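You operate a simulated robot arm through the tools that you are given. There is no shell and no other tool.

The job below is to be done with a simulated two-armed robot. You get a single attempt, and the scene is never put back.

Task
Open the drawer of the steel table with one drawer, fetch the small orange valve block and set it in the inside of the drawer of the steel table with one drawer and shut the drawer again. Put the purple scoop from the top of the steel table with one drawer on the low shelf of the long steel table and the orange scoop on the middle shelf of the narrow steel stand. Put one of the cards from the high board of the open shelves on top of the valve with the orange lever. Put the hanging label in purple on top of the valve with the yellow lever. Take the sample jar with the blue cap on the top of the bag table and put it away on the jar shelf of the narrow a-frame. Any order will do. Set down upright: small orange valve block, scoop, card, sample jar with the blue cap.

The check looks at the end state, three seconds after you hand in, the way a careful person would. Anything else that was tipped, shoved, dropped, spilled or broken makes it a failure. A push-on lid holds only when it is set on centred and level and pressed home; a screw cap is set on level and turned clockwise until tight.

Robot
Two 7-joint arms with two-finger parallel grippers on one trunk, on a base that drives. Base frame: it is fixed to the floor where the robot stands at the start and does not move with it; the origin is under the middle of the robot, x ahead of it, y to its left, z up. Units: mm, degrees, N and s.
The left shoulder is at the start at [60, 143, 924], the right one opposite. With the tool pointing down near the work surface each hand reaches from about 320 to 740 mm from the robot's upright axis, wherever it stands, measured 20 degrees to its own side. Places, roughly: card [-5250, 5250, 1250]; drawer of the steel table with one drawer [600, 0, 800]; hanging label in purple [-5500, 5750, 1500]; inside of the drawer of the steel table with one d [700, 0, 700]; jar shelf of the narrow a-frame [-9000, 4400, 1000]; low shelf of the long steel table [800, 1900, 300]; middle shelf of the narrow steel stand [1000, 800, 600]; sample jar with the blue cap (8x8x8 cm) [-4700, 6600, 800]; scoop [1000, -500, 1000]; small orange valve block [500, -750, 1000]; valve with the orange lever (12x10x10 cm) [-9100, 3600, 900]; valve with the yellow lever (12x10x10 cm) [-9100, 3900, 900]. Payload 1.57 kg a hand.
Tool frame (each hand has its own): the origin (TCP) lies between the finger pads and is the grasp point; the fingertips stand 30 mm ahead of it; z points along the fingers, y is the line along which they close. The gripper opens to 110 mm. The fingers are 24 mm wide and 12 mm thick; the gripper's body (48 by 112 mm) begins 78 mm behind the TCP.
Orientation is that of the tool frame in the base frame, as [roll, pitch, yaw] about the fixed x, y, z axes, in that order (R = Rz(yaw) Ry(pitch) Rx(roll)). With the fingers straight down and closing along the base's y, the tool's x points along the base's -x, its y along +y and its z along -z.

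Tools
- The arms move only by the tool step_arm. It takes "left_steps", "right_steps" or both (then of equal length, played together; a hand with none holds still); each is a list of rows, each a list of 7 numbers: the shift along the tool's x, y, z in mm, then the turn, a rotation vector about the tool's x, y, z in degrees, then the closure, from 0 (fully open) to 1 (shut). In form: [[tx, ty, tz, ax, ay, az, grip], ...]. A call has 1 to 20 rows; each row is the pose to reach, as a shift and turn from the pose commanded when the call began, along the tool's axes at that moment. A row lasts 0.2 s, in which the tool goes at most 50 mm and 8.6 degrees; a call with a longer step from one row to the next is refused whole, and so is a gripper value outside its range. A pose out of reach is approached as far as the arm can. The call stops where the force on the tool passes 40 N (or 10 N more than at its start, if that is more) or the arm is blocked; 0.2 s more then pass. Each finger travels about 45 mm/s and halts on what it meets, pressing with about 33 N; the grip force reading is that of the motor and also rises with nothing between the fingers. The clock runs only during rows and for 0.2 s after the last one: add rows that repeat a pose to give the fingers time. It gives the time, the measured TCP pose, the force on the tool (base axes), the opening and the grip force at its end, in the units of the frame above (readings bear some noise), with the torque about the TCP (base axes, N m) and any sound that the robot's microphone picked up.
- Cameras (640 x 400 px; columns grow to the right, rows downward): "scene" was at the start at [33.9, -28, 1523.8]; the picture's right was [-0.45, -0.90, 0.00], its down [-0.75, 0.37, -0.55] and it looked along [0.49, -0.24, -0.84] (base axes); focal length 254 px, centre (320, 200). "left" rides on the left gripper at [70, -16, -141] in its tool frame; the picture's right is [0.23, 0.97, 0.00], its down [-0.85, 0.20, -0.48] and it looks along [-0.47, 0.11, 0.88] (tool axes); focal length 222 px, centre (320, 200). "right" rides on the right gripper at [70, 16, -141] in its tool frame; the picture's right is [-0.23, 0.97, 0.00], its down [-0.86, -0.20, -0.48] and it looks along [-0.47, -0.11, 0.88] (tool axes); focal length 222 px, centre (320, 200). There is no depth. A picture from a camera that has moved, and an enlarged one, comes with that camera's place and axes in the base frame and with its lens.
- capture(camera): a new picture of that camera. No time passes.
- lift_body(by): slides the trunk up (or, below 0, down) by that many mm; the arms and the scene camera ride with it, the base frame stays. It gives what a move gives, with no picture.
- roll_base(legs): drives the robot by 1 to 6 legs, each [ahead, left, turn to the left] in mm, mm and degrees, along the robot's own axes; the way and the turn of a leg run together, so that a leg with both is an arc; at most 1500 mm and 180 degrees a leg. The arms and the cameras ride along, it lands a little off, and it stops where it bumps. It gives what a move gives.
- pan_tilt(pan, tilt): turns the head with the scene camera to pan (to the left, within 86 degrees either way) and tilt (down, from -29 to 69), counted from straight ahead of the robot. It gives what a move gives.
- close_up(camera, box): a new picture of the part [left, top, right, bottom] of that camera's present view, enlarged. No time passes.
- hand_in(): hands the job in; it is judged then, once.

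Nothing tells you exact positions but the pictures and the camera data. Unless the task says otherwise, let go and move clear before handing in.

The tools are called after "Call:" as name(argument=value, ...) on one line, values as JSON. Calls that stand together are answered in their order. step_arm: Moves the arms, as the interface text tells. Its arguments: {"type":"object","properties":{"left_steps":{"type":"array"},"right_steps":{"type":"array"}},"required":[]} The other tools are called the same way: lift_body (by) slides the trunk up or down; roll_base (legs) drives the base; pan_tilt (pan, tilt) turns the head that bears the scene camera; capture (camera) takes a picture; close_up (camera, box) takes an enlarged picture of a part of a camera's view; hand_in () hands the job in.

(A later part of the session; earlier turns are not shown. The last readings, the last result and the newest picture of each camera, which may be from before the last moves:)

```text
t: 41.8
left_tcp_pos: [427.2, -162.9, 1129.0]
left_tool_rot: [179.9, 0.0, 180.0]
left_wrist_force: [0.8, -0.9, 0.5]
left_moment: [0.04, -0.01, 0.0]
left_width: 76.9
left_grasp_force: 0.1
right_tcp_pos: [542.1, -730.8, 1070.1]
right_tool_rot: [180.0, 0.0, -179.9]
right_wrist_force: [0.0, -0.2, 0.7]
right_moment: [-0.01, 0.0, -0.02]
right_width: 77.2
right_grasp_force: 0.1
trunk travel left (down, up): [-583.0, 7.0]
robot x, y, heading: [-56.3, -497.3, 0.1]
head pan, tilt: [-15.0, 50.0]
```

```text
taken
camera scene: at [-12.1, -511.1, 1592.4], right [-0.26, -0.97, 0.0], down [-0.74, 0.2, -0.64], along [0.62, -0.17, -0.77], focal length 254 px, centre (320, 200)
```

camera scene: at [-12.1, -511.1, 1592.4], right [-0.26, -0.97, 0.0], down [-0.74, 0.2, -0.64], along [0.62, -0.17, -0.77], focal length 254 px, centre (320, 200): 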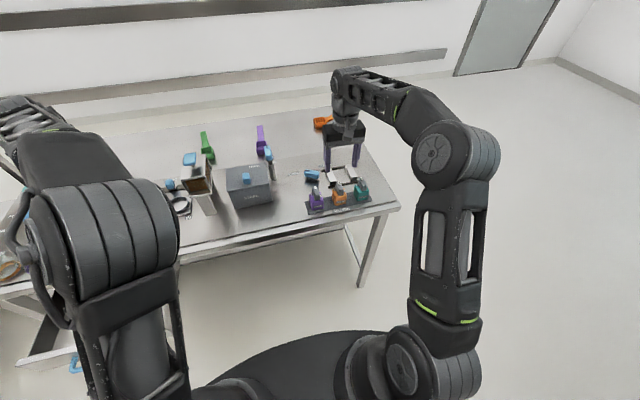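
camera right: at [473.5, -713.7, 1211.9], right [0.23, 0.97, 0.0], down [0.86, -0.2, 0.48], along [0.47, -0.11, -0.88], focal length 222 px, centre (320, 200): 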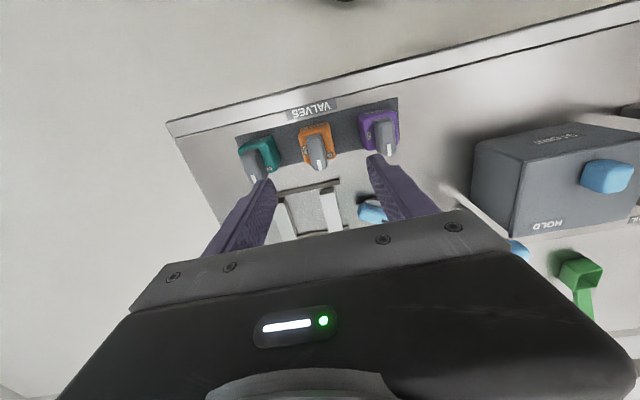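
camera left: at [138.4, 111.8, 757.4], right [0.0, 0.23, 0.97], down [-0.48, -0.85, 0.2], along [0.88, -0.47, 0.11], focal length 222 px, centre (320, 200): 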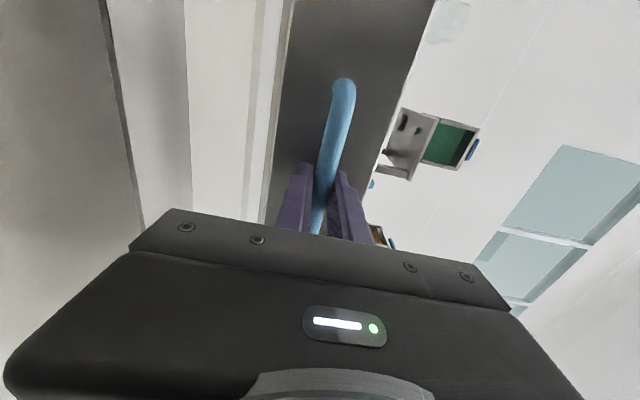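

The blocks are in view of the right hand's camera. I'll zoom to triangulate the orange block.

Call:
close_up(camera="right", box=[220, 80, 420, 205])

Call:
close_up(camera="scene", box=[290, 120, 410, 195])

```text
3.20 times, centred on (320, 142) of right
camera zoom: at [473.5, -713.7, 1211.9], right [0.23, 0.97, 0.0], down [0.86, -0.2, 0.48], along [0.47, -0.11, -0.88], focal length 711 px, centre (320, 384)
```

zoom: 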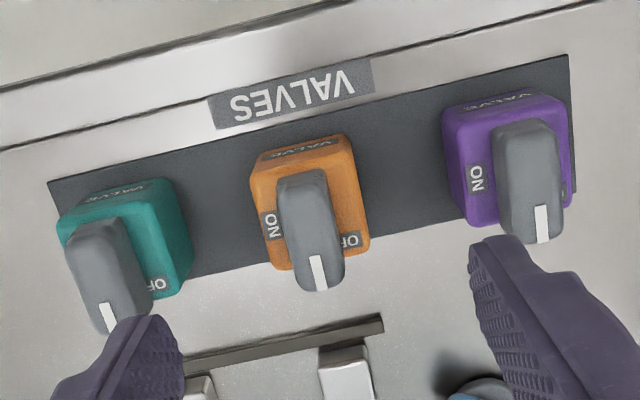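

```text
5.33 times, centred on (350, 158) of scene
camera zoom: at [-12.1, -511.1, 1592.4], right [-0.26, -0.97, 0.0], down [-0.74, 0.2, -0.64], along [0.62, -0.17, -0.77], focal length 1352 px, centre (160, 427)
```

zoom: 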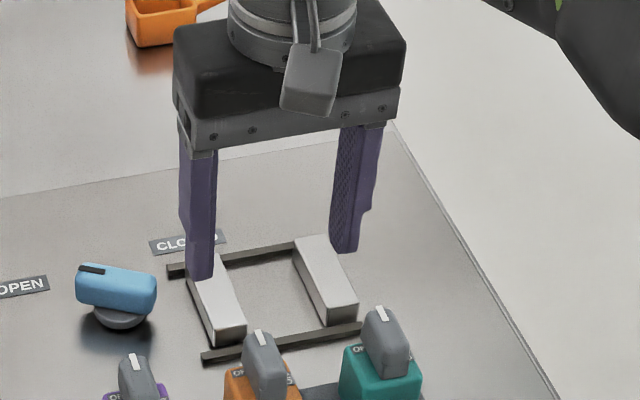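

Triangulated: table top z≈868, orange block centre ≈(550, −735), about 45 mm cube with its lever on top. I'll lower the right hand over it in two stages.

Call:
step_arm(right_steps=[[-8, -4.5, 20, 0, 0, 0, 0.3], [-8, -4.5, 50, 0, 0, 0, 0.3], [-8, -4.5, 80, 0, 0, 0, 0.3], [-8, -4.5, 105, 0, 0, 0, 0.3], [-8, -4.5, 105, 0, 0, 0, 0.3]])

Call:
capture(camera="right")

Call:
close_up(camera="scene", box=[270, 120, 430, 220])

```text
t: 43.0
left_tcp_pos: [427.8, -163.3, 1130.0]
left_tool_rot: [179.9, 0.0, 180.0]
left_wrist_force: [0.1, -0.5, 0.9]
left_moment: [-0.01, -0.01, -0.01]
left_width: 76.9
left_grasp_force: 0.1
right_tcp_pos: [549.8, -736.9, 965.4]
right_tool_rot: [-180.0, 0.0, 180.0]
right_wrist_force: [0.0, -0.1, -0.9]
right_moment: [-0.02, -0.01, 0.02]
right_width: 77.2
right_grasp_force: 0.1
trunk travel left (down, up): [-583.0, 7.0]
robot x, y, heading: [-55.8, -493.2, 0.2]
head pan, tilt: [-15.0, 50.0]
```

```text
taken
camera right: at [481.8, -719.8, 1106.2], right [0.23, 0.97, 0.0], down [0.86, -0.2, 0.48], along [0.47, -0.11, -0.88], focal length 222 px, centre (320, 200)
```

right: 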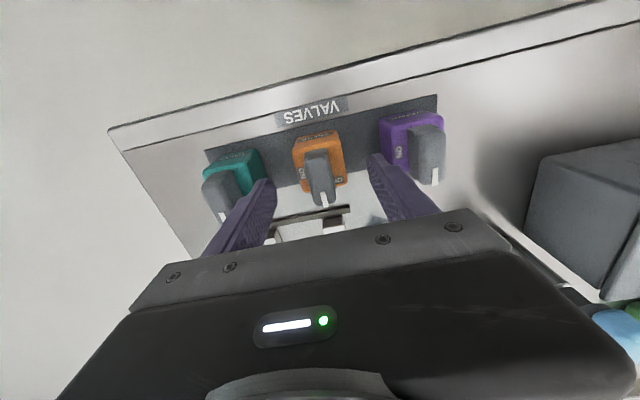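

```text
4.00 times, centred on (350, 170) of scene
camera zoom: at [-12.6, -511.4, 1592.4], right [-0.26, -0.97, 0.0], down [-0.74, 0.2, -0.64], along [0.62, -0.17, -0.77], focal length 1014 px, centre (200, 320)
```

zoom: 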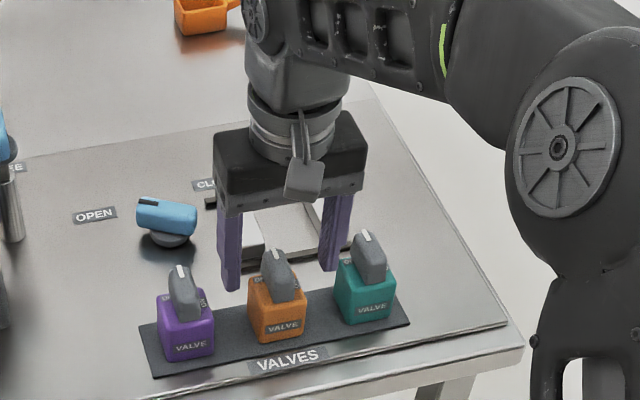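

The hand is centred on the block in y and within a few mm in x. I'll lower the last 57 mm and close on the block body.

Call:
step_arm(right_steps=[[3, 1, 20, 0, 0, 0, 0.3], [3, 1, 40, 0, 0, 0, 0.3], [3, 1, 57, 0, 0, 0, 0.3], [3, 1, 57, 0, 0, 0, 0.45], [3, 1, 57, 0, 0, 0, 0.6], [3, 1, 57, 0, 0, 0, 0.8], [3, 1, 57, 0, 0, 0, 0.8], [3, 1, 57, 0, 0, 0, 0.8]])

Call:
capture(camera="right")

Call:
close_up(camera="scene", box=[270, 120, 430, 220])

```text
t: 44.8
left_tcp_pos: [428.0, -164.1, 1129.4]
left_tool_rot: [-180.0, 0.0, -180.0]
left_wrist_force: [0.6, 0.6, -0.1]
left_moment: [-0.02, -0.02, 0.04]
left_width: 77.1
left_grasp_force: 0.0
right_tcp_pos: [547.7, -734.8, 909.1]
right_tool_rot: [-180.0, 0.0, -180.0]
right_wrist_force: [0.1, 0.4, 0.1]
right_moment: [-0.05, -0.04, -0.04]
right_width: 43.8
right_grasp_force: 32.5
trunk travel left (down, up): [-583.0, 7.0]
robot x, y, heading: [-60.2, -495.2, -0.3]
head pan, tilt: [-15.0, 50.0]
```

```text
taken
camera right: at [478.5, -718.5, 1050.0], right [0.23, 0.97, 0.0], down [0.86, -0.2, 0.48], along [0.47, -0.11, -0.88], focal length 222 px, centre (320, 200)
```

right: 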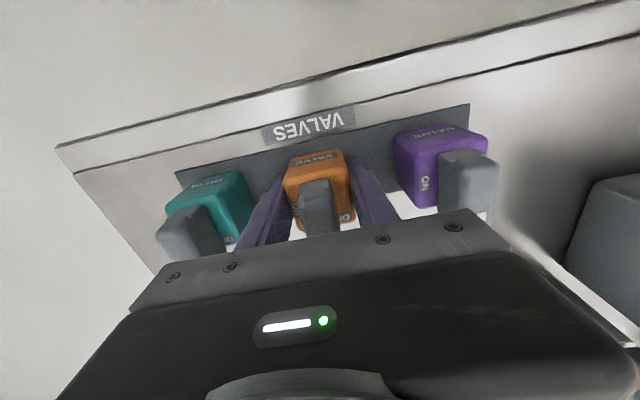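

```text
4.00 times, centred on (350, 170) of scene
camera zoom: at [-12.5, -511.5, 1592.4], right [-0.26, -0.97, 0.0], down [-0.74, 0.2, -0.64], along [0.62, -0.17, -0.77], focal length 1014 px, centre (200, 320)
```

zoom: 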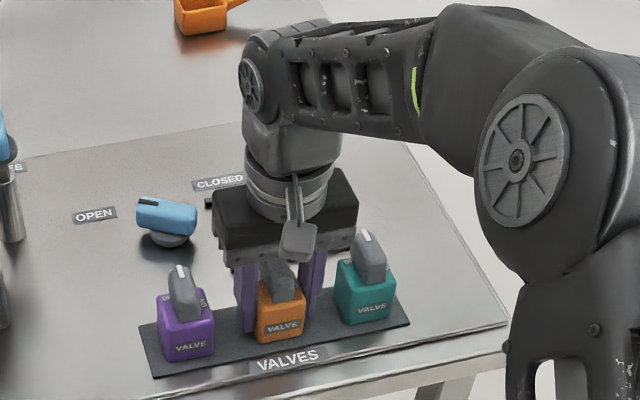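

The block is gripped at 44 mm width. I'll lift it straight up and confirm it's held.

Call:
step_arm(right_steps=[[0, 0, -10, 0, 0, 0, 0.8], [0, 0, -40, 0, 0, 0, 0.8], [0, 0, -80, 0, 0, 0, 0.8], [0, 0, -120, 0, 0, 0, 0.8], [0, 0, -160, 0, 0, 0, 0.8], [0, 0, -190, 0, 0, 0, 0.8]])

Call:
capture(camera="right")

Call:
capture(camera="scene")

```text
t: 46.2
left_tcp_pos: [427.7, -161.8, 1129.2]
left_tool_rot: [-180.0, 0.2, 180.0]
left_wrist_force: [0.5, -0.3, 0.3]
left_moment: [-0.02, -0.05, -0.01]
left_width: 77.0
left_grasp_force: 0.1
right_tcp_pos: [547.1, -734.1, 1099.4]
right_tool_rot: [-179.9, -0.1, -179.8]
right_wrist_force: [-0.2, -0.2, -1.6]
right_moment: [0.0, 0.02, -0.02]
right_width: 43.8
right_grasp_force: 33.6
trunk travel left (down, up): [-583.0, 7.0]
robot x, y, heading: [-57.0, -492.9, -0.0]
head pan, tilt: [-15.0, 50.0]
```

```text
taken
camera right: at [478.4, -717.6, 1240.8], right [0.23, 0.97, 0.0], down [0.86, -0.2, 0.48], along [0.47, -0.11, -0.88], focal length 222 px, centre (320, 200)
```

right: 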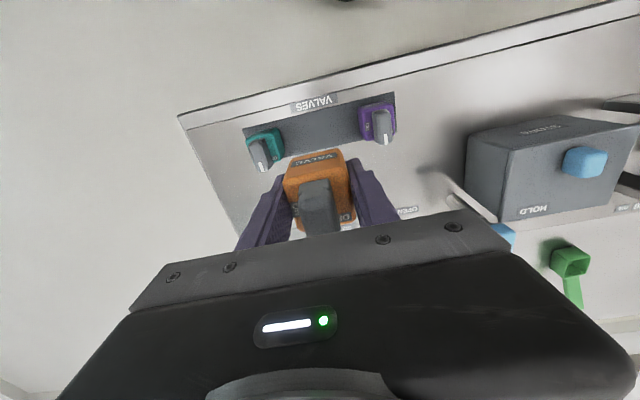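

```text
taken
camera scene: at [-12.6, -510.3, 1592.4], right [-0.26, -0.97, 0.0], down [-0.74, 0.2, -0.64], along [0.62, -0.17, -0.77], focal length 254 px, centre (320, 200)
```

scene: 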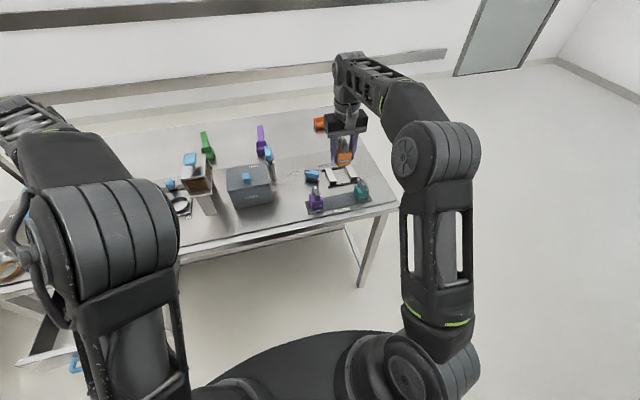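

The block is held cleanly. I'll back away from the table and drive left so the right hand comes over the open drawer.

Call:
roll_base(legs=[[-182, 0, 0], [0, 776, 0]])

Call:
pan_tilt(pan=-20, tilt=55)

Call:
capture(camera="scene")

Call:
capture(camera="right")

```text
t: 51.6
left_tcp_pos: [250.2, 623.2, 1129.0]
left_tool_rot: [-180.0, 0.0, 179.6]
left_wrist_force: [0.2, 0.0, 0.6]
left_moment: [-0.02, -0.01, -0.01]
left_width: 77.1
left_grasp_force: 0.2
right_tcp_pos: [365.0, 49.3, 1097.8]
right_tool_rot: [180.0, 0.0, 179.6]
right_wrist_force: [0.3, -0.5, -1.5]
right_moment: [-0.02, 0.0, 0.01]
right_width: 43.9
right_grasp_force: 33.3
trunk travel left (down, up): [-583.0, 7.0]
robot x, y, heading: [-237.7, 295.9, -0.2]
head pan, tilt: [-15.0, 50.0]
```

```text
t: 52.2
left_tcp_pos: [250.5, 622.4, 1130.2]
left_tool_rot: [180.0, -0.1, 179.6]
left_wrist_force: [0.5, 0.2, -0.1]
left_moment: [-0.01, 0.02, 0.04]
left_width: 77.1
left_grasp_force: 0.0
right_tcp_pos: [364.8, 50.0, 1098.3]
right_tool_rot: [179.9, 0.0, 179.5]
right_wrist_force: [-0.3, 0.9, -2.4]
right_moment: [0.0, 0.0, 0.01]
right_width: 43.9
right_grasp_force: 33.0
trunk travel left (down, up): [-583.0, 7.0]
robot x, y, heading: [-238.0, 293.0, -0.2]
head pan, tilt: [-20.0, 55.0]
```

```text
taken
camera scene: at [-199.1, 273.3, 1585.9], right [-0.35, -0.94, 0.0], down [-0.77, 0.29, -0.57], along [0.54, -0.2, -0.82], focal length 254 px, centre (320, 200)
```

scene: 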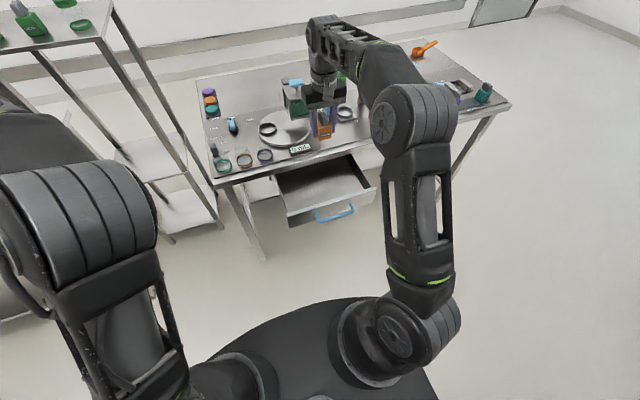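

```text
taken
camera right: at [297.0, 67.2, 1240.0], right [0.23, 0.97, 0.0], down [0.85, -0.21, 0.48], along [0.47, -0.11, -0.88], focal length 222 px, centre (320, 200)
```

right: 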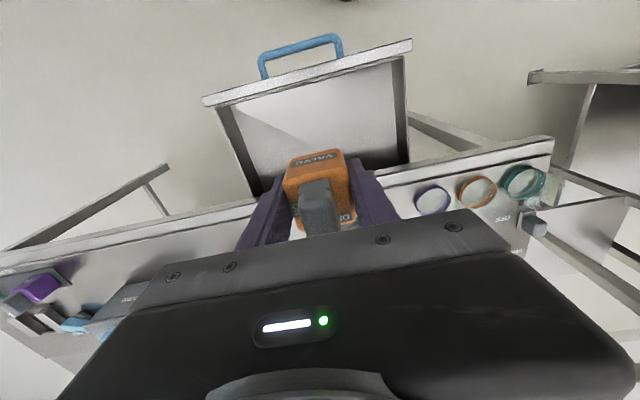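

The right hand with the block is over the middle of the open drawer, clear of the table edge and drawer front. I'll lower the trunk 250 mm and recheck.

Call:
lift_body(by=-250)

Call:
capture(camera="right")

Call:
capture(camera="scene")

```text
t: 54.8
left_tcp_pos: [250.7, 623.1, 878.6]
left_tool_rot: [180.0, 0.0, 179.6]
left_wrist_force: [0.3, 0.3, 0.4]
left_moment: [0.02, 0.05, 0.0]
left_width: 76.9
left_grasp_force: 0.1
right_tcp_pos: [364.3, 49.0, 849.4]
right_tool_rot: [180.0, 0.0, 179.6]
right_wrist_force: [1.1, 0.2, -2.1]
right_moment: [0.0, -0.03, -0.02]
right_width: 43.7
right_grasp_force: 32.9
trunk travel left (down, up): [-333.0, 257.0]
robot x, y, heading: [-239.1, 292.8, -0.3]
head pan, tilt: [-20.0, 55.0]
```

```text
taken
camera right: at [296.8, 67.4, 990.2], right [0.23, 0.97, 0.0], down [0.85, -0.21, 0.48], along [0.47, -0.11, -0.88], focal length 222 px, centre (320, 200)
```

right: 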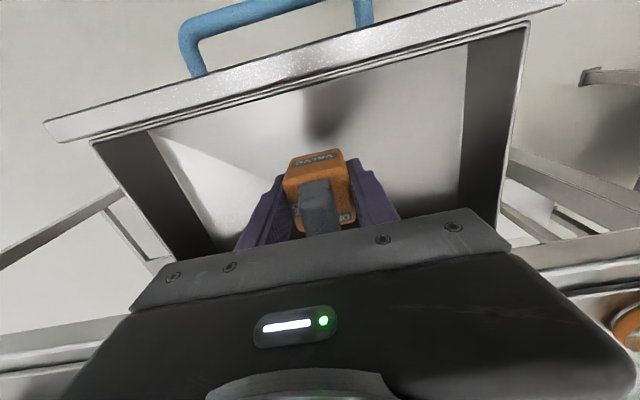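

```text
taken
camera scene: at [-199.3, 273.5, 1335.9], right [-0.35, -0.94, 0.0], down [-0.77, 0.29, -0.57], along [0.54, -0.2, -0.82], focal length 254 px, centre (320, 200)
```

scene: 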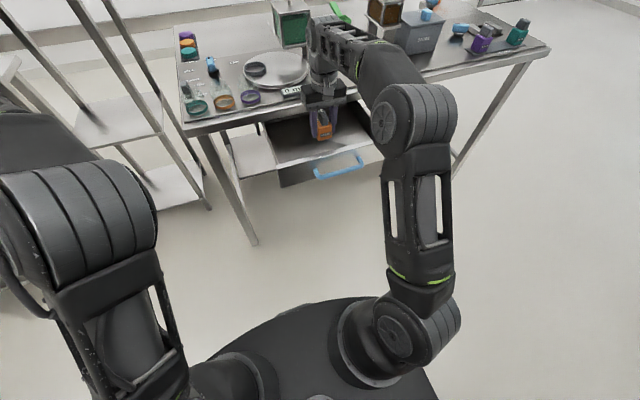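

The block is inside the drawer opening with clearance all round. I'll lower it towards the floor gently.

Call:
step_arm(right_steps=[[0, 0, 15, 0, 0, 0, 0.8], [0, 0, 30, 0, 0, 0, 0.8], [0, 0, 43, 0, 0, 0, 0.8], [0, 0, 46, 0, 0, 0, 0.8], [0, 0, 46, 0, 0, 0, 0.8]])

Call:
capture(camera="right")

Call:
close_up(camera="scene", box=[240, 70, 400, 190])

```text
t: 56.0
left_tcp_pos: [250.0, 622.4, 878.5]
left_tool_rot: [-180.0, 0.0, 179.5]
left_wrist_force: [0.0, -0.4, 0.3]
left_moment: [-0.01, 0.03, -0.01]
left_width: 77.1
left_grasp_force: 0.1
right_tcp_pos: [365.1, 49.2, 803.0]
right_tool_rot: [-179.9, 0.0, 179.6]
right_wrist_force: [-0.2, 0.2, -1.7]
right_moment: [0.03, -0.04, 0.0]
right_width: 43.5
right_grasp_force: 33.7
trunk travel left (down, up): [-333.0, 257.0]
robot x, y, heading: [-237.0, 296.1, -0.3]
head pan, tilt: [-20.0, 55.0]
```

```text
taken
camera right: at [296.8, 67.4, 943.8], right [0.23, 0.97, 0.0], down [0.85, -0.21, 0.48], along [0.47, -0.11, -0.88], focal length 222 px, centre (320, 200)
```

right: 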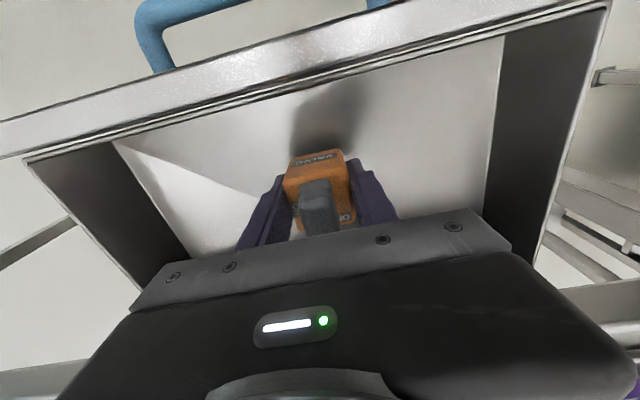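

```text
3.33 times, centred on (320, 130) of scene
camera zoom: at [-199.2, 273.5, 1335.9], right [-0.35, -0.94, 0.0], down [-0.77, 0.29, -0.57], along [0.54, -0.2, -0.82], focal length 845 px, centre (320, 433)
```

zoom: 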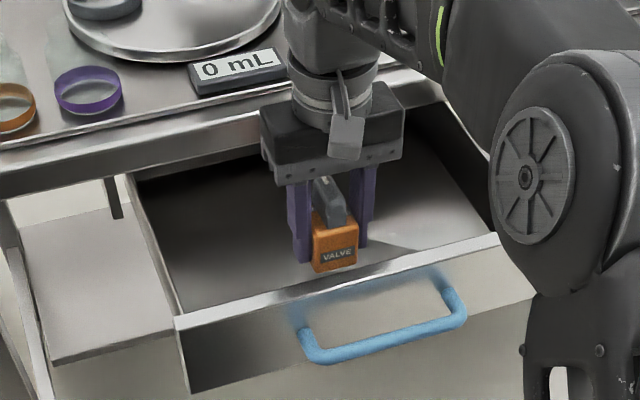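

Still a small gap below the block. I'll lower in 2 mm steps watching the force.

Call:
step_arm(right_steps=[[0, 0, 2, 0, 0, 0, 0.8], [0, 0, 4, 0, 0, 0, 0.8], [0, 0, 6, 0, 0, 0, 0.8], [0, 0, 8, 0, 0, 0, 0.8], [0, 0, 8, 0, 0, 0, 0.8]])

Call:
close_up(camera="right", box=[220, 80, 420, 240])

```text
t: 57.2
left_tcp_pos: [250.4, 622.7, 878.7]
left_tool_rot: [-179.9, -0.1, 179.6]
left_wrist_force: [-0.6, -0.2, -0.2]
left_moment: [-0.02, -0.01, 0.02]
left_width: 77.2
left_grasp_force: 0.0
right_tcp_pos: [365.2, 49.8, 793.8]
right_tool_rot: [-180.0, 0.0, 179.6]
right_wrist_force: [-0.4, -0.1, -1.5]
right_moment: [0.02, -0.02, -0.02]
right_width: 43.7
right_grasp_force: 33.1
trunk travel left (down, up): [-333.0, 257.0]
robot x, y, heading: [-237.5, 296.2, -0.4]
head pan, tilt: [-20.0, 55.0]
```

```text
2.50 times, centred on (320, 160) of right
camera zoom: at [296.9, 67.2, 936.0], right [0.23, 0.97, 0.0], down [0.85, -0.21, 0.48], along [0.47, -0.11, -0.88], focal length 555 px, centre (320, 300)
```

zoom: 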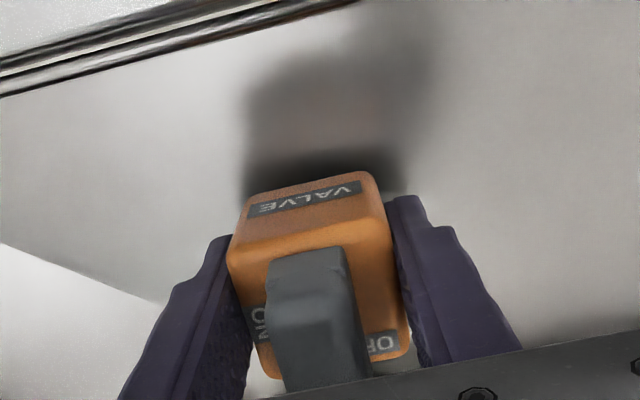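

Call:
step_arm(right_steps=[[0, 0, 2, 0, 0, 0, 0.8], [0, 0, 4, 0, 0, 0, 0.8], [0, 0, 6, 0, 0, 0, 0.8], [0, 0, 6, 0, 0, 0, 0.8]])

```text
t: 58.2
left_tcp_pos: [250.9, 622.0, 879.0]
left_tool_rot: [-180.0, 0.1, 179.6]
left_wrist_force: [0.7, 0.0, 0.1]
left_moment: [0.01, -0.01, 0.01]
left_width: 77.2
left_grasp_force: 0.1
right_tcp_pos: [365.9, 48.4, 789.8]
right_tool_rot: [-180.0, -0.1, 179.5]
right_wrist_force: [-0.2, -0.5, -2.5]
right_moment: [0.01, -0.04, 0.04]
right_width: 44.0
right_grasp_force: 33.2
trunk travel left (down, up): [-333.0, 257.0]
robot x, y, heading: [-236.6, 297.0, -0.3]
head pan, tilt: [-20.0, 55.0]
```

No contact yet at TCP z≈789. I continue down in small steps.

Call:
step_arm(right_steps=[[0, 0, 2, 0, 0, 0, 0.8], [0, 0, 4, 0, 0, 0, 0.8], [0, 0, 4, 0, 0, 0, 0.8]])

Call:
close_up(camera="scene", box=[290, 110, 350, 150])

```text
t: 59.0
left_tcp_pos: [249.5, 621.9, 879.9]
left_tool_rot: [179.9, -0.1, 179.7]
left_wrist_force: [0.4, 0.1, 0.2]
left_moment: [0.01, 0.04, 0.0]
left_width: 76.9
left_grasp_force: 0.1
right_tcp_pos: [364.8, 49.7, 786.2]
right_tool_rot: [-180.0, 0.2, 179.7]
right_wrist_force: [0.4, 0.3, -1.5]
right_moment: [0.03, 0.0, -0.01]
right_width: 43.6
right_grasp_force: 32.6
trunk travel left (down, up): [-333.0, 257.0]
robot x, y, heading: [-237.5, 292.2, -0.4]
head pan, tilt: [-20.0, 55.0]
```

```text
10.00 times, centred on (320, 130) of scene
camera zoom: at [-199.2, 273.5, 1335.9], right [-0.35, -0.94, 0.0], down [-0.77, 0.29, -0.57], along [0.54, -0.2, -0.82], focal length 2535 px, centre (320, 900)
```

zoom: 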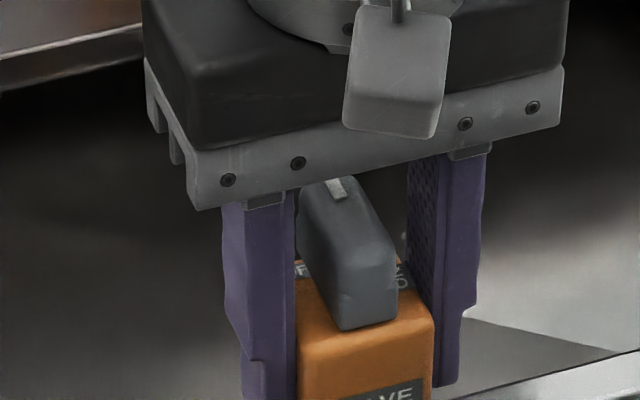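

Still no contact. I keep lowering in small steps.

Call:
step_arm(right_steps=[[0, 0, 1.5, 0, 0, 0, 0.8], [0, 0, 3, 0, 0, 0, 0.8], [0, 0, 4.5, 0, 0, 0, 0.8], [0, 0, 6, 0, 0, 0, 0.8], [0, 0, 6, 0, 0, 0, 0.8]])

Call:
close_up(camera="right", box=[240, 100, 400, 220])

```text
t: 60.2
left_tcp_pos: [249.4, 623.9, 878.8]
left_tool_rot: [179.9, 0.1, 179.6]
left_wrist_force: [0.2, 0.1, 0.1]
left_moment: [-0.02, 0.0, -0.03]
left_width: 77.0
left_grasp_force: 0.1
right_tcp_pos: [364.6, 50.5, 781.2]
right_tool_rot: [-180.0, 0.2, 179.5]
right_wrist_force: [0.3, -1.6, 11.3]
right_moment: [-0.03, 0.28, 0.03]
right_width: 43.8
right_grasp_force: 33.0
trunk travel left (down, up): [-333.0, 257.0]
robot x, y, heading: [-240.7, 292.8, -0.6]
head pan, tilt: [-20.0, 55.0]
```

```text
3.33 times, centred on (320, 160) of right
camera zoom: at [296.3, 67.3, 921.9], right [0.23, 0.97, 0.0], down [0.85, -0.21, 0.48], along [0.47, -0.11, -0.88], focal length 740 px, centre (320, 333)
```

zoom: 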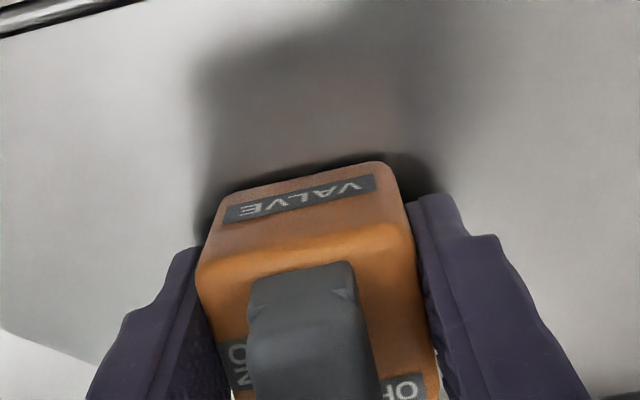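

The block touched the floor (force +11 N). I'll open the fingers and rise straight up.

Call:
step_arm(right_steps=[[0, 0, 0, 0, 0, 0, 0.7], [0, 0, -1, 0, 0, 0, 0.5], [0, 0, -1, 0, 0, 0, 0.3], [0, 0, -1, 0, 0, 0, 0.3], [0, 0, -10, 0, 0, 0, 0.3], [0, 0, -40, 0, 0, 0, 0.3], [0, 0, -80, 0, 0, 0, 0.3], [0, 0, -120, 0, 0, 0, 0.3], [0, 0, -160, 0, 0, 0, 0.3], [0, 0, -200, 0, 0, 0, 0.3]])

Call:
capture(camera="right")

Call:
close_up(camera="scene", box=[240, 70, 400, 190])

```text
t: 62.4
left_tcp_pos: [249.9, 623.0, 879.8]
left_tool_rot: [180.0, -0.1, 179.6]
left_wrist_force: [-0.1, -0.8, 0.8]
left_moment: [-0.01, -0.01, 0.01]
left_width: 76.5
left_grasp_force: 0.0
right_tcp_pos: [365.7, 49.4, 847.6]
right_tool_rot: [-179.9, 0.0, 179.5]
right_wrist_force: [-0.1, 0.2, -0.3]
right_moment: [0.02, 0.01, -0.01]
right_width: 77.1
right_grasp_force: 0.2
right hand out of reach, approached as far as the arm can: row 7, 8, 9, 10
trunk travel left (down, up): [-333.0, 257.0]
robot x, y, heading: [-238.5, 295.6, -0.2]
head pan, tilt: [-20.0, 55.0]
```

```text
taken
camera right: at [297.6, 67.9, 989.1], right [0.23, 0.97, 0.0], down [0.85, -0.21, 0.48], along [0.47, -0.11, -0.88], focal length 222 px, centre (320, 200)
```

right: 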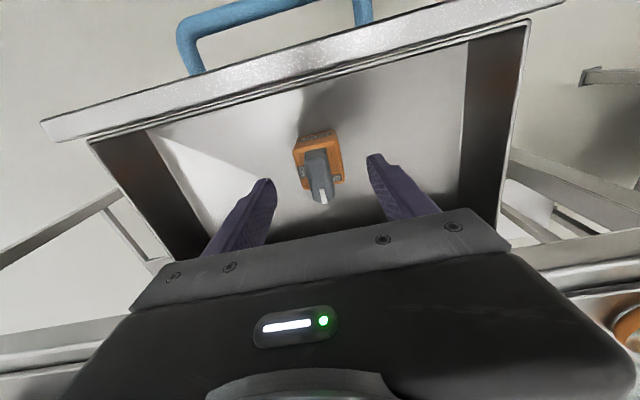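

```text
3.33 times, centred on (320, 130) of scene
camera zoom: at [-199.3, 273.5, 1335.9], right [-0.35, -0.94, 0.0], down [-0.77, 0.29, -0.57], along [0.54, -0.2, -0.82], focal length 845 px, centre (320, 433)
```

zoom: 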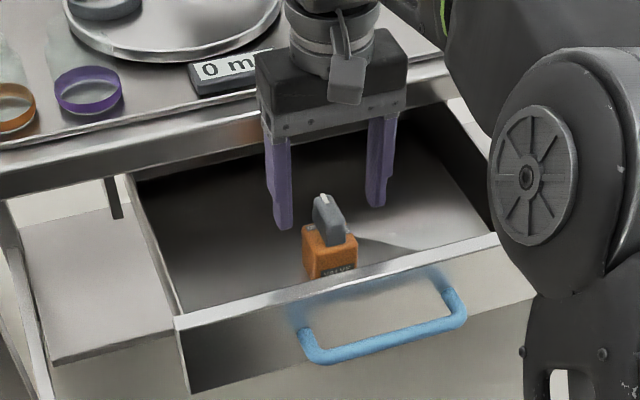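

The orange block stands upright in the drawer. Before shutting I want to be sure its lever clears the table rim, so I'll raise the trunk, go back in front of the drawer and use the left hand, pointing forward, both to look along the rim and to push.

Call:
lift_body(by=250)

Call:
roll_base(legs=[[-115, 0, 0], [0, -295, 0]])

Call:
step_arm(left_steps=[[-6, -39, 0, 0, 0, 0, 0.5], [-12, -78, 0, 0, 0, 0, 0.6], [-18, -117, 0, 0, 0, 0, 0.7], [-24, -156, 0, 0, 0, 0, 0.8], [-30, -195, 0, 0, 0, 0, 0.9], [-36, -233, 0, 0, 0, 0, 1], [-42, -271, 0, 0, 0, 0, 1]], right_steps=[[19, -19, 0, 0, 0, 0, 0.3], [38, -38, 0, 0, 0, 0, 0.3], [57, -57, 0, 0, 0, 0, 0.3], [76, -76, 0, 0, 0, 0, 0.3], [95, -95, 0, 0, 0, 0, 0.3], [114, -114, 0, 0, 0, 0, 0.3], [130, -130, 0, 0, 0, 0, 0.3]])

Call:
capture(camera="scene")

```text
t: 65.0
left_tcp_pos: [251.3, 622.4, 1128.8]
left_tool_rot: [-180.0, 0.0, 179.6]
left_wrist_force: [1.0, -0.1, -0.8]
left_moment: [0.02, 0.03, 0.0]
left_width: 76.8
left_grasp_force: 0.0
right_tcp_pos: [365.1, 49.7, 1098.2]
right_tool_rot: [179.9, 0.0, 179.6]
right_wrist_force: [-0.1, 0.1, 0.0]
right_moment: [0.01, 0.04, 0.01]
right_width: 77.0
right_grasp_force: 0.1
trunk travel left (down, up): [-583.0, 7.0]
robot x, y, heading: [-237.5, 291.7, -0.3]
head pan, tilt: [-20.0, 55.0]
```

```text
t: 67.8
left_tcp_pos: [132.9, 326.7, 1129.0]
left_tool_rot: [179.8, 0.0, 179.5]
left_wrist_force: [-0.6, 0.2, -1.0]
left_moment: [0.03, -0.01, 0.0]
left_width: 76.9
left_grasp_force: 0.1
right_tcp_pos: [248.9, -246.6, 1097.6]
right_tool_rot: [-180.0, 0.0, 179.6]
right_wrist_force: [0.0, -0.5, 0.1]
right_moment: [0.02, -0.01, 0.03]
right_width: 77.0
right_grasp_force: 0.1
trunk travel left (down, up): [-583.0, 7.0]
robot x, y, heading: [-352.8, 0.6, -0.5]
head pan, tilt: [-20.0, 55.0]
```

```text
t: 69.4
left_tcp_pos: [165.1, 64.6, 1112.9]
left_tool_rot: [-179.9, 0.5, 179.4]
left_wrist_force: [-0.3, 0.2, 0.1]
left_moment: [0.03, 0.01, -0.01]
left_width: 0.0
left_grasp_force: 20.9
left hand out of reach, approached as far as the arm can: row 6, 7
right_tcp_pos: [118.0, -375.0, 1096.3]
right_tool_rot: [180.0, 0.0, 179.7]
right_wrist_force: [-0.3, 0.9, 1.0]
right_moment: [0.02, 0.01, -0.02]
right_width: 77.0
right_grasp_force: 0.1
trunk travel left (down, up): [-583.0, 7.0]
robot x, y, heading: [-356.1, 1.2, -0.3]
head pan, tilt: [-20.0, 55.0]
```

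```text
taken
camera scene: at [-317.0, -22.9, 1585.9], right [-0.35, -0.94, 0.0], down [-0.77, 0.29, -0.57], along [0.54, -0.2, -0.82], focal length 254 px, centre (320, 200)
```

scene: 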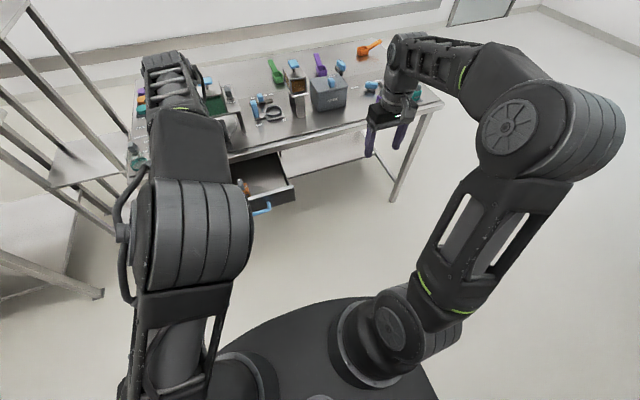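

The left arm is in place. I'll lower it a little and turn it to point forward again (fingers closing vertically), keeping it well in front of the drawer.

Call:
step_arm(left_steps=[[0, 0, 20, 0, 0, 0, 0.8], [0, 0, 40, 0, 0, 0, 0.6], [2, 0, 40, -4.95, -4.95, 4.95, 0.6], [4, 0, 40, -9.9, -9.9, 9.9, 0.6], [6, 0, 40, -14.85, -14.85, 14.85, 0.6], [8, 0, 40, -19.8, -19.8, 19.8, 0.6], [10, 0, 40, -24.74, -24.74, 24.74, 0.6], [12, 0, 40, -29.69, -29.69, 29.69, 0.6], [14, 0, 40, -34.64, -34.64, 34.64, 0.6], [16, 0, 40, -39.59, -39.59, 39.59, 0.6], [18, 0, 40, -44.54, -44.54, 44.54, 0.6], [20, 0, 40, -49.49, -49.49, 49.49, 0.6], [20, 0, 40, -54.43, -54.43, 54.43, 0.6], [20, 0, 40, -59.38, -59.38, 59.38, 0.6], [20, 0, 40, -64.33, -64.33, 64.33, 0.6], [20, 0, 40, -69.28, -69.28, 69.28, 0.6], [20, 0, 40, -69.28, -69.28, 69.28, 0.6]])

Call:
capture(camera="left")

Call:
capture(camera="scene")

```text
t: 71.8
left_tcp_pos: [158.6, 139.6, 1043.8]
left_tool_rot: [127.5, 16.7, 134.1]
left_wrist_force: [0.7, 0.2, 0.3]
left_moment: [0.0, 0.02, -0.02]
left_width: 44.1
left_grasp_force: 0.0
right_tcp_pos: [117.2, -374.2, 1096.8]
right_tool_rot: [179.9, 0.1, 179.5]
right_wrist_force: [0.2, 0.1, -0.5]
right_moment: [-0.01, -0.01, 0.01]
right_width: 76.9
right_grasp_force: 0.0
trunk travel left (down, up): [-583.0, 7.0]
robot x, y, heading: [-356.9, 0.6, -0.4]
head pan, tilt: [-20.0, 55.0]
stopped in row 11 (left hand): the arm was blocked; the commanded pose is now the measured one
```

```text
taken
camera left: at [10.2, 117.9, 1092.9], right [0.12, 0.73, 0.67], down [0.3, -0.67, 0.68], along [0.95, 0.12, -0.3], focal length 222 px, centre (320, 200)
```

left: 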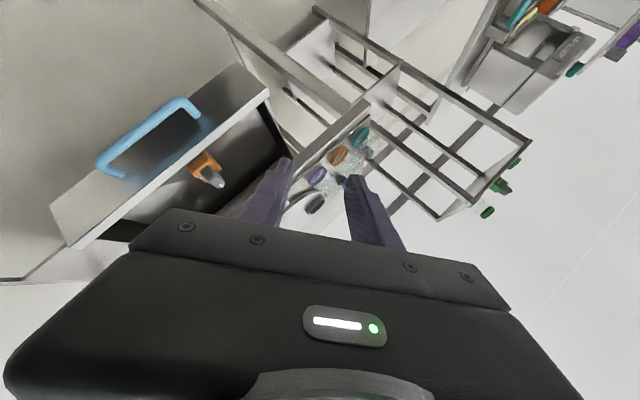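

```text
taken
camera scene: at [-316.3, -21.5, 1585.9], right [-0.35, -0.94, 0.0], down [-0.77, 0.29, -0.57], along [0.54, -0.2, -0.82], focal length 254 px, centre (320, 200)
```

scene: 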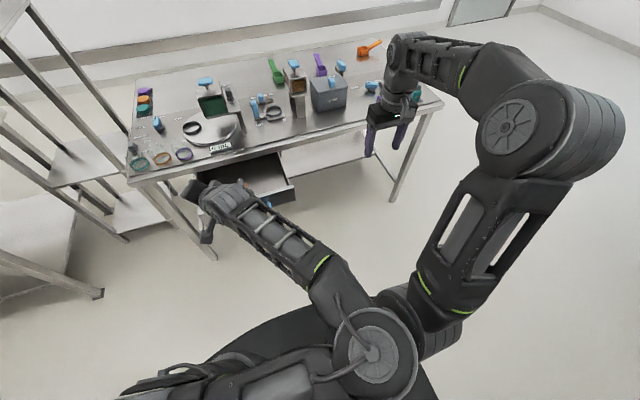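

The arm folded its elbow inward and blocked itself on the body; nothing on the table was touched. I'll turn the hand back to pointing down while moving it outward to free the elbow.

Call:
step_arm(left_steps=[[5.7, 18.8, 8.8, 4.71, 4.71, -4.71, 0.6], [11.5, 37.6, 17.6, 9.43, 9.43, -9.43, 0.6], [17.2, 56.4, 26.4, 14.14, 14.14, -14.14, 0.6], [23, 75.2, 35.2, 18.85, 18.85, -18.85, 0.6], [28.7, 94, 44, 23.56, 23.56, -23.56, 0.6], [34.5, 112.8, 52.9, 28.28, 28.28, -28.28, 0.6], [40.2, 131.6, 61.7, 32.99, 32.99, -32.99, 0.6], [46, 150.4, 70.5, 37.7, 37.7, -37.7, 0.6], [46, 150.4, 70.5, 37.7, 37.7, -37.7, 0.6]])

Call:
capture(camera="scene")

```text
t: 73.8
left_tcp_pos: [217.4, 288.8, 1104.6]
left_tool_rot: [176.3, 0.5, -175.5]
left_wrist_force: [0.0, -1.0, -0.5]
left_moment: [0.02, -0.03, -0.04]
left_width: 43.8
left_grasp_force: 0.1
right_tcp_pos: [117.0, -376.0, 1097.4]
right_tool_rot: [179.8, 0.1, 179.5]
right_wrist_force: [-0.2, -0.6, -0.1]
right_moment: [0.08, -0.02, -0.01]
right_width: 76.8
right_grasp_force: 0.0
trunk travel left (down, up): [-583.0, 7.0]
robot x, y, heading: [-357.7, -1.1, -0.3]
head pan, tilt: [-20.0, 55.0]
```

```text
taken
camera scene: at [-316.4, -23.4, 1585.9], right [-0.35, -0.94, 0.0], down [-0.77, 0.29, -0.57], along [0.54, -0.2, -0.82], focal length 254 px, centre (320, 200)
```

scene: 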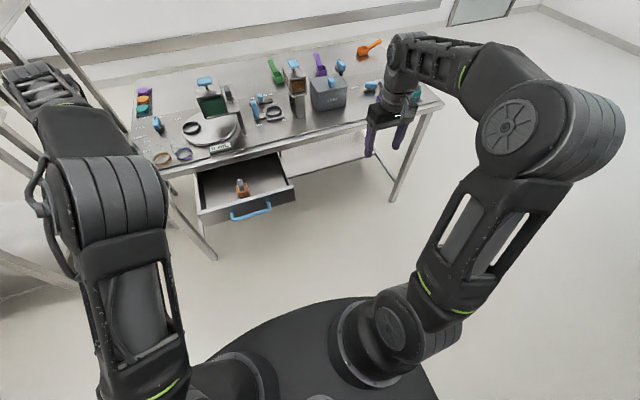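

The arm is back in a good posture and nothing was disturbed. I'll level the hand, then redo the turn while reaching further forward so the elbow stays out.

Call:
step_arm(left_steps=[[0, 0, 0, 3.7, 0.5, 4.5, 0.6], [0, 0, 0, 3.7, 0.5, 4.5, 0.6]])

Call:
step_arm(left_steps=[[-25, 0, 8, -4.95, -4.95, 4.95, 0.6], [-50, 0, 16, -9.9, -9.9, 9.9, 0.6], [-75, 0, 24, -14.85, -14.85, 14.85, 0.6], [-95, 0, 32, -19.8, -19.8, 19.8, 0.6], [-110, 0, 40, -24.74, -24.74, 24.74, 0.6], [-110, 0, 40, -29.69, -29.69, 29.69, 0.6], [-110, 0, 40, -34.64, -34.64, 34.64, 0.6], [-110, 0, 40, -39.59, -39.59, 39.59, 0.6]])

Call:
capture(camera="scene")

```text
t: 74.4
left_tcp_pos: [217.7, 288.3, 1104.7]
left_tool_rot: [-179.9, -0.2, -180.0]
left_wrist_force: [1.0, -0.2, 0.5]
left_moment: [0.03, -0.03, 0.01]
left_width: 44.0
left_grasp_force: 0.0
right_tcp_pos: [118.6, -374.0, 1097.5]
right_tool_rot: [-180.0, 0.0, 179.6]
right_wrist_force: [0.2, 0.3, -0.1]
right_moment: [0.02, 0.03, 0.0]
right_width: 77.0
right_grasp_force: 0.0
trunk travel left (down, up): [-583.0, 7.0]
robot x, y, heading: [-354.4, 0.6, -0.3]
head pan, tilt: [-20.0, 55.0]
```

```text
t: 76.2
left_tcp_pos: [327.1, 295.3, 1061.9]
left_tool_rot: [128.0, 19.1, 128.1]
left_wrist_force: [0.2, 1.5, 0.2]
left_moment: [-0.08, -0.08, -0.11]
left_width: 43.9
left_grasp_force: 0.1
right_tcp_pos: [119.0, -369.0, 1099.2]
right_tool_rot: [-179.8, 0.1, 179.7]
right_wrist_force: [-0.2, 0.8, 1.3]
right_moment: [-0.06, -0.01, 0.0]
right_width: 77.1
right_grasp_force: 0.1
trunk travel left (down, up): [-583.0, 7.0]
robot x, y, heading: [-356.6, 0.2, -0.3]
head pan, tilt: [-20.0, 55.0]
```

```text
taken
camera scene: at [-316.3, -16.1, 1586.1], right [-0.35, -0.94, 0.0], down [-0.77, 0.28, -0.57], along [0.54, -0.2, -0.82], focal length 254 px, centre (320, 200)
```

scene: 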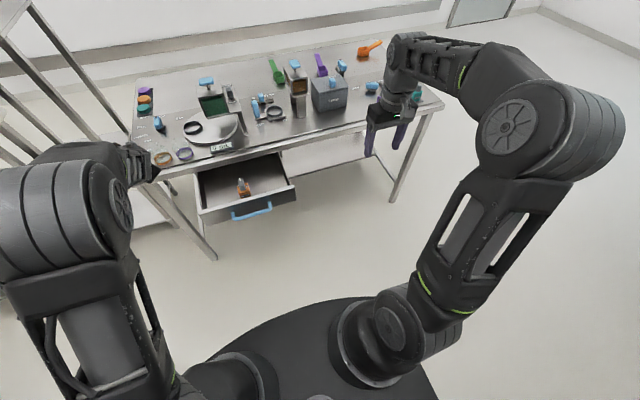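

The elbow is outward this time. I'll finish the turn.

Call:
step_arm(left_steps=[[0, 0, 0, -4.95, -4.95, 4.95, 0.6], [0, 0, 0, -9.9, -9.9, 9.9, 0.6], [0, 0, 0, -14.85, -14.85, 14.85, 0.6], [0, 0, 0, -19.8, -19.8, 19.8, 0.6], [0, 0, 0, -24.74, -24.74, 24.74, 0.6], [0, 0, 0, -29.69, -29.69, 29.69, 0.6], [0, 0, 0, -29.69, -29.69, 29.69, 0.6]])

Call:
capture(camera="scene")

Call:
capture(camera="left")

```text
t: 77.8
left_tcp_pos: [327.7, 288.6, 1064.8]
left_tool_rot: [107.0, 12.5, 106.9]
left_wrist_force: [0.4, 0.6, -0.3]
left_moment: [0.0, 0.0, -0.01]
left_width: 44.0
left_grasp_force: 0.1
left hand out of reach, approached as far as the arm can: row 4, 5, 6, 7
right_tcp_pos: [118.2, -373.4, 1097.7]
right_tool_rot: [-180.0, 0.0, 179.6]
right_wrist_force: [0.2, -0.8, 0.0]
right_moment: [0.04, 0.02, 0.0]
right_width: 77.0
right_grasp_force: 0.1
trunk travel left (down, up): [-583.0, 7.0]
robot x, y, heading: [-355.2, 0.6, -0.3]
head pan, tilt: [-20.0, 55.0]
```

```text
taken
camera scene: at [-316.5, -21.4, 1585.9], right [-0.35, -0.94, 0.0], down [-0.77, 0.29, -0.57], along [0.54, -0.2, -0.82], focal length 254 px, centre (320, 200)
```

scene: 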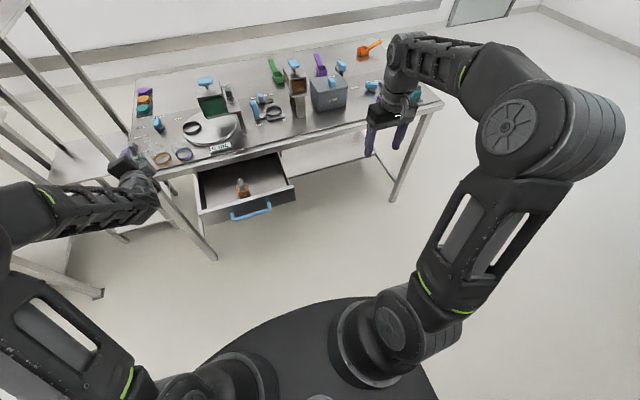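

```text
taken
camera left: at [173.5, 318.8, 1072.9], right [0.15, 0.49, 0.86], down [-0.16, -0.85, 0.51], along [0.98, -0.21, -0.05], focal length 222 px, centre (320, 200)
```

left: 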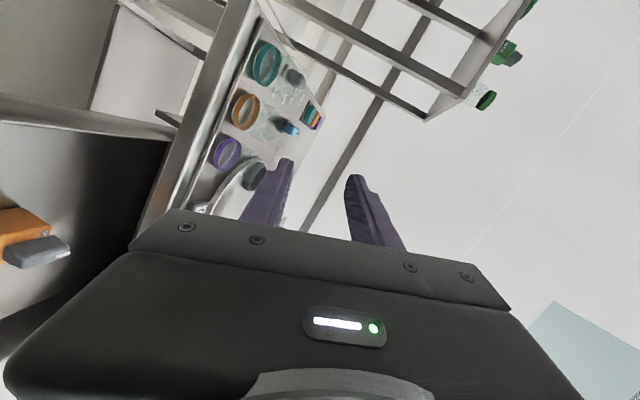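

The wrist reached its limit just short of level at this sideways position. I'll shift the hand right, to in front of the drawer's centre line and well above it, then finish the turn there.

Call:
step_arm(left_steps=[[-20, -19.4, -21.9, 0, 0, 0, 0.6], [-40, -38.7, -43.8, 0, 0, 0, 0.6], [-60, -58, -65.6, 0, 0, 0, 0.6], [-80, -77.4, -87.5, 0, 0, 0, 0.6], [-100, -96.8, -109.4, 0, 0, 0, 0.6], [-120, -116, -131.3, 0, 0, 0, 0.6], [-140, -135.5, -153, 0, 0, 0, 0.6], [-159.7, -154.8, -175, 0, 0, 0, 0.6], [-159.7, -154.8, -175, 0, 0, 0, 0.6]])

Call:
capture(camera="scene")

```text
t: 79.8
left_tcp_pos: [176.8, 57.5, 1005.6]
left_tool_rot: [107.1, 12.5, 106.9]
left_wrist_force: [0.0, 0.7, -0.2]
left_moment: [0.02, -0.01, -0.01]
left_width: 44.3
left_grasp_force: 0.1
right_tcp_pos: [117.7, -372.9, 1097.4]
right_tool_rot: [-180.0, 0.1, 179.6]
right_wrist_force: [0.1, -0.8, 0.1]
right_moment: [0.01, 0.02, 0.02]
right_width: 76.8
right_grasp_force: 0.0
trunk travel left (down, up): [-583.0, 7.0]
robot x, y, heading: [-355.8, 0.2, -0.5]
head pan, tilt: [-20.0, 55.0]
```

```text
taken
camera scene: at [-316.3, -20.8, 1585.9], right [-0.35, -0.94, 0.0], down [-0.77, 0.29, -0.57], along [0.54, -0.2, -0.82], focal length 254 px, centre (320, 200)
```

scene: 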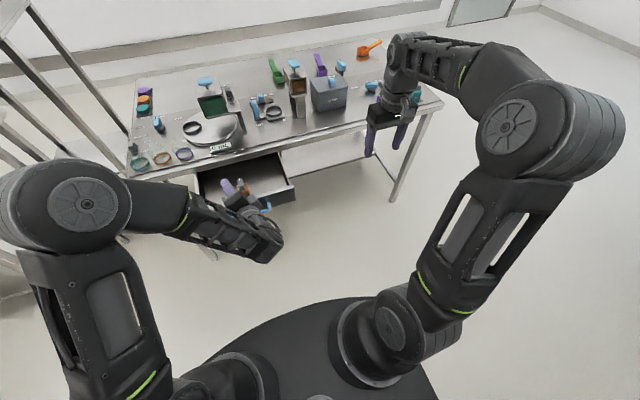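

Good, the elbow stayed outward. Now I'll finish the turn to level.

Call:
step_arm(left_steps=[[0, 0, 0, -4.9, -4.9, 4.9, 0.6], [0, 0, 0, -9.8, -9.8, 9.8, 0.6], [0, 0, 0, -14.6, -14.6, 14.6, 0.6], [0, 0, 0, -14.6, -14.6, 14.6, 0.6]])

Call:
capture(camera="scene")

Call:
capture(camera="left")

```text
t: 80.8
left_tcp_pos: [175.4, 58.9, 1005.2]
left_tool_rot: [90.3, 0.2, 90.3]
left_wrist_force: [0.3, 0.2, -0.5]
left_moment: [0.01, -0.03, 0.0]
left_width: 43.9
left_grasp_force: 0.1
right_tcp_pos: [117.5, -373.9, 1097.1]
right_tool_rot: [-180.0, 0.1, 179.6]
right_wrist_force: [0.4, -0.7, -0.5]
right_moment: [0.01, 0.01, 0.01]
right_width: 77.2
right_grasp_force: 0.1
trunk travel left (down, up): [-583.0, 7.0]
robot x, y, heading: [-353.8, -1.8, -0.4]
head pan, tilt: [-20.0, 55.0]
```

```text
taken
camera scene: at [-316.3, -21.0, 1585.9], right [-0.35, -0.94, 0.0], down [-0.77, 0.29, -0.57], along [0.54, -0.2, -0.82], focal length 254 px, centre (320, 200)
```

scene: 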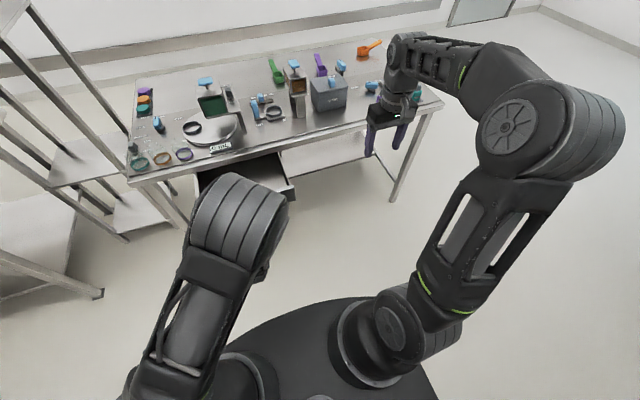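

```text
taken
camera left: at [35.3, 127.7, 987.4], right [0.01, 0.23, 0.97], down [-0.47, -0.86, 0.21], along [0.88, -0.46, 0.11], focal length 222 px, centre (320, 200)
```

left: 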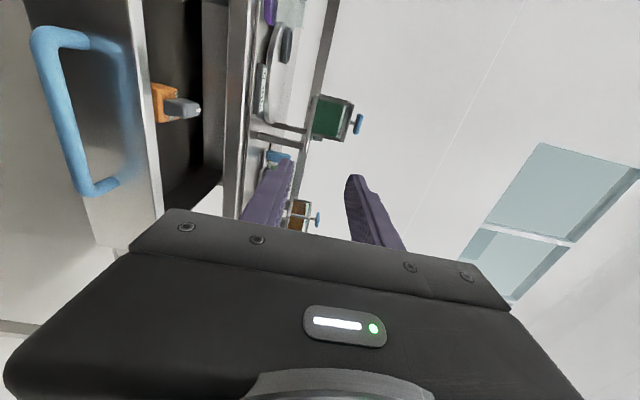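

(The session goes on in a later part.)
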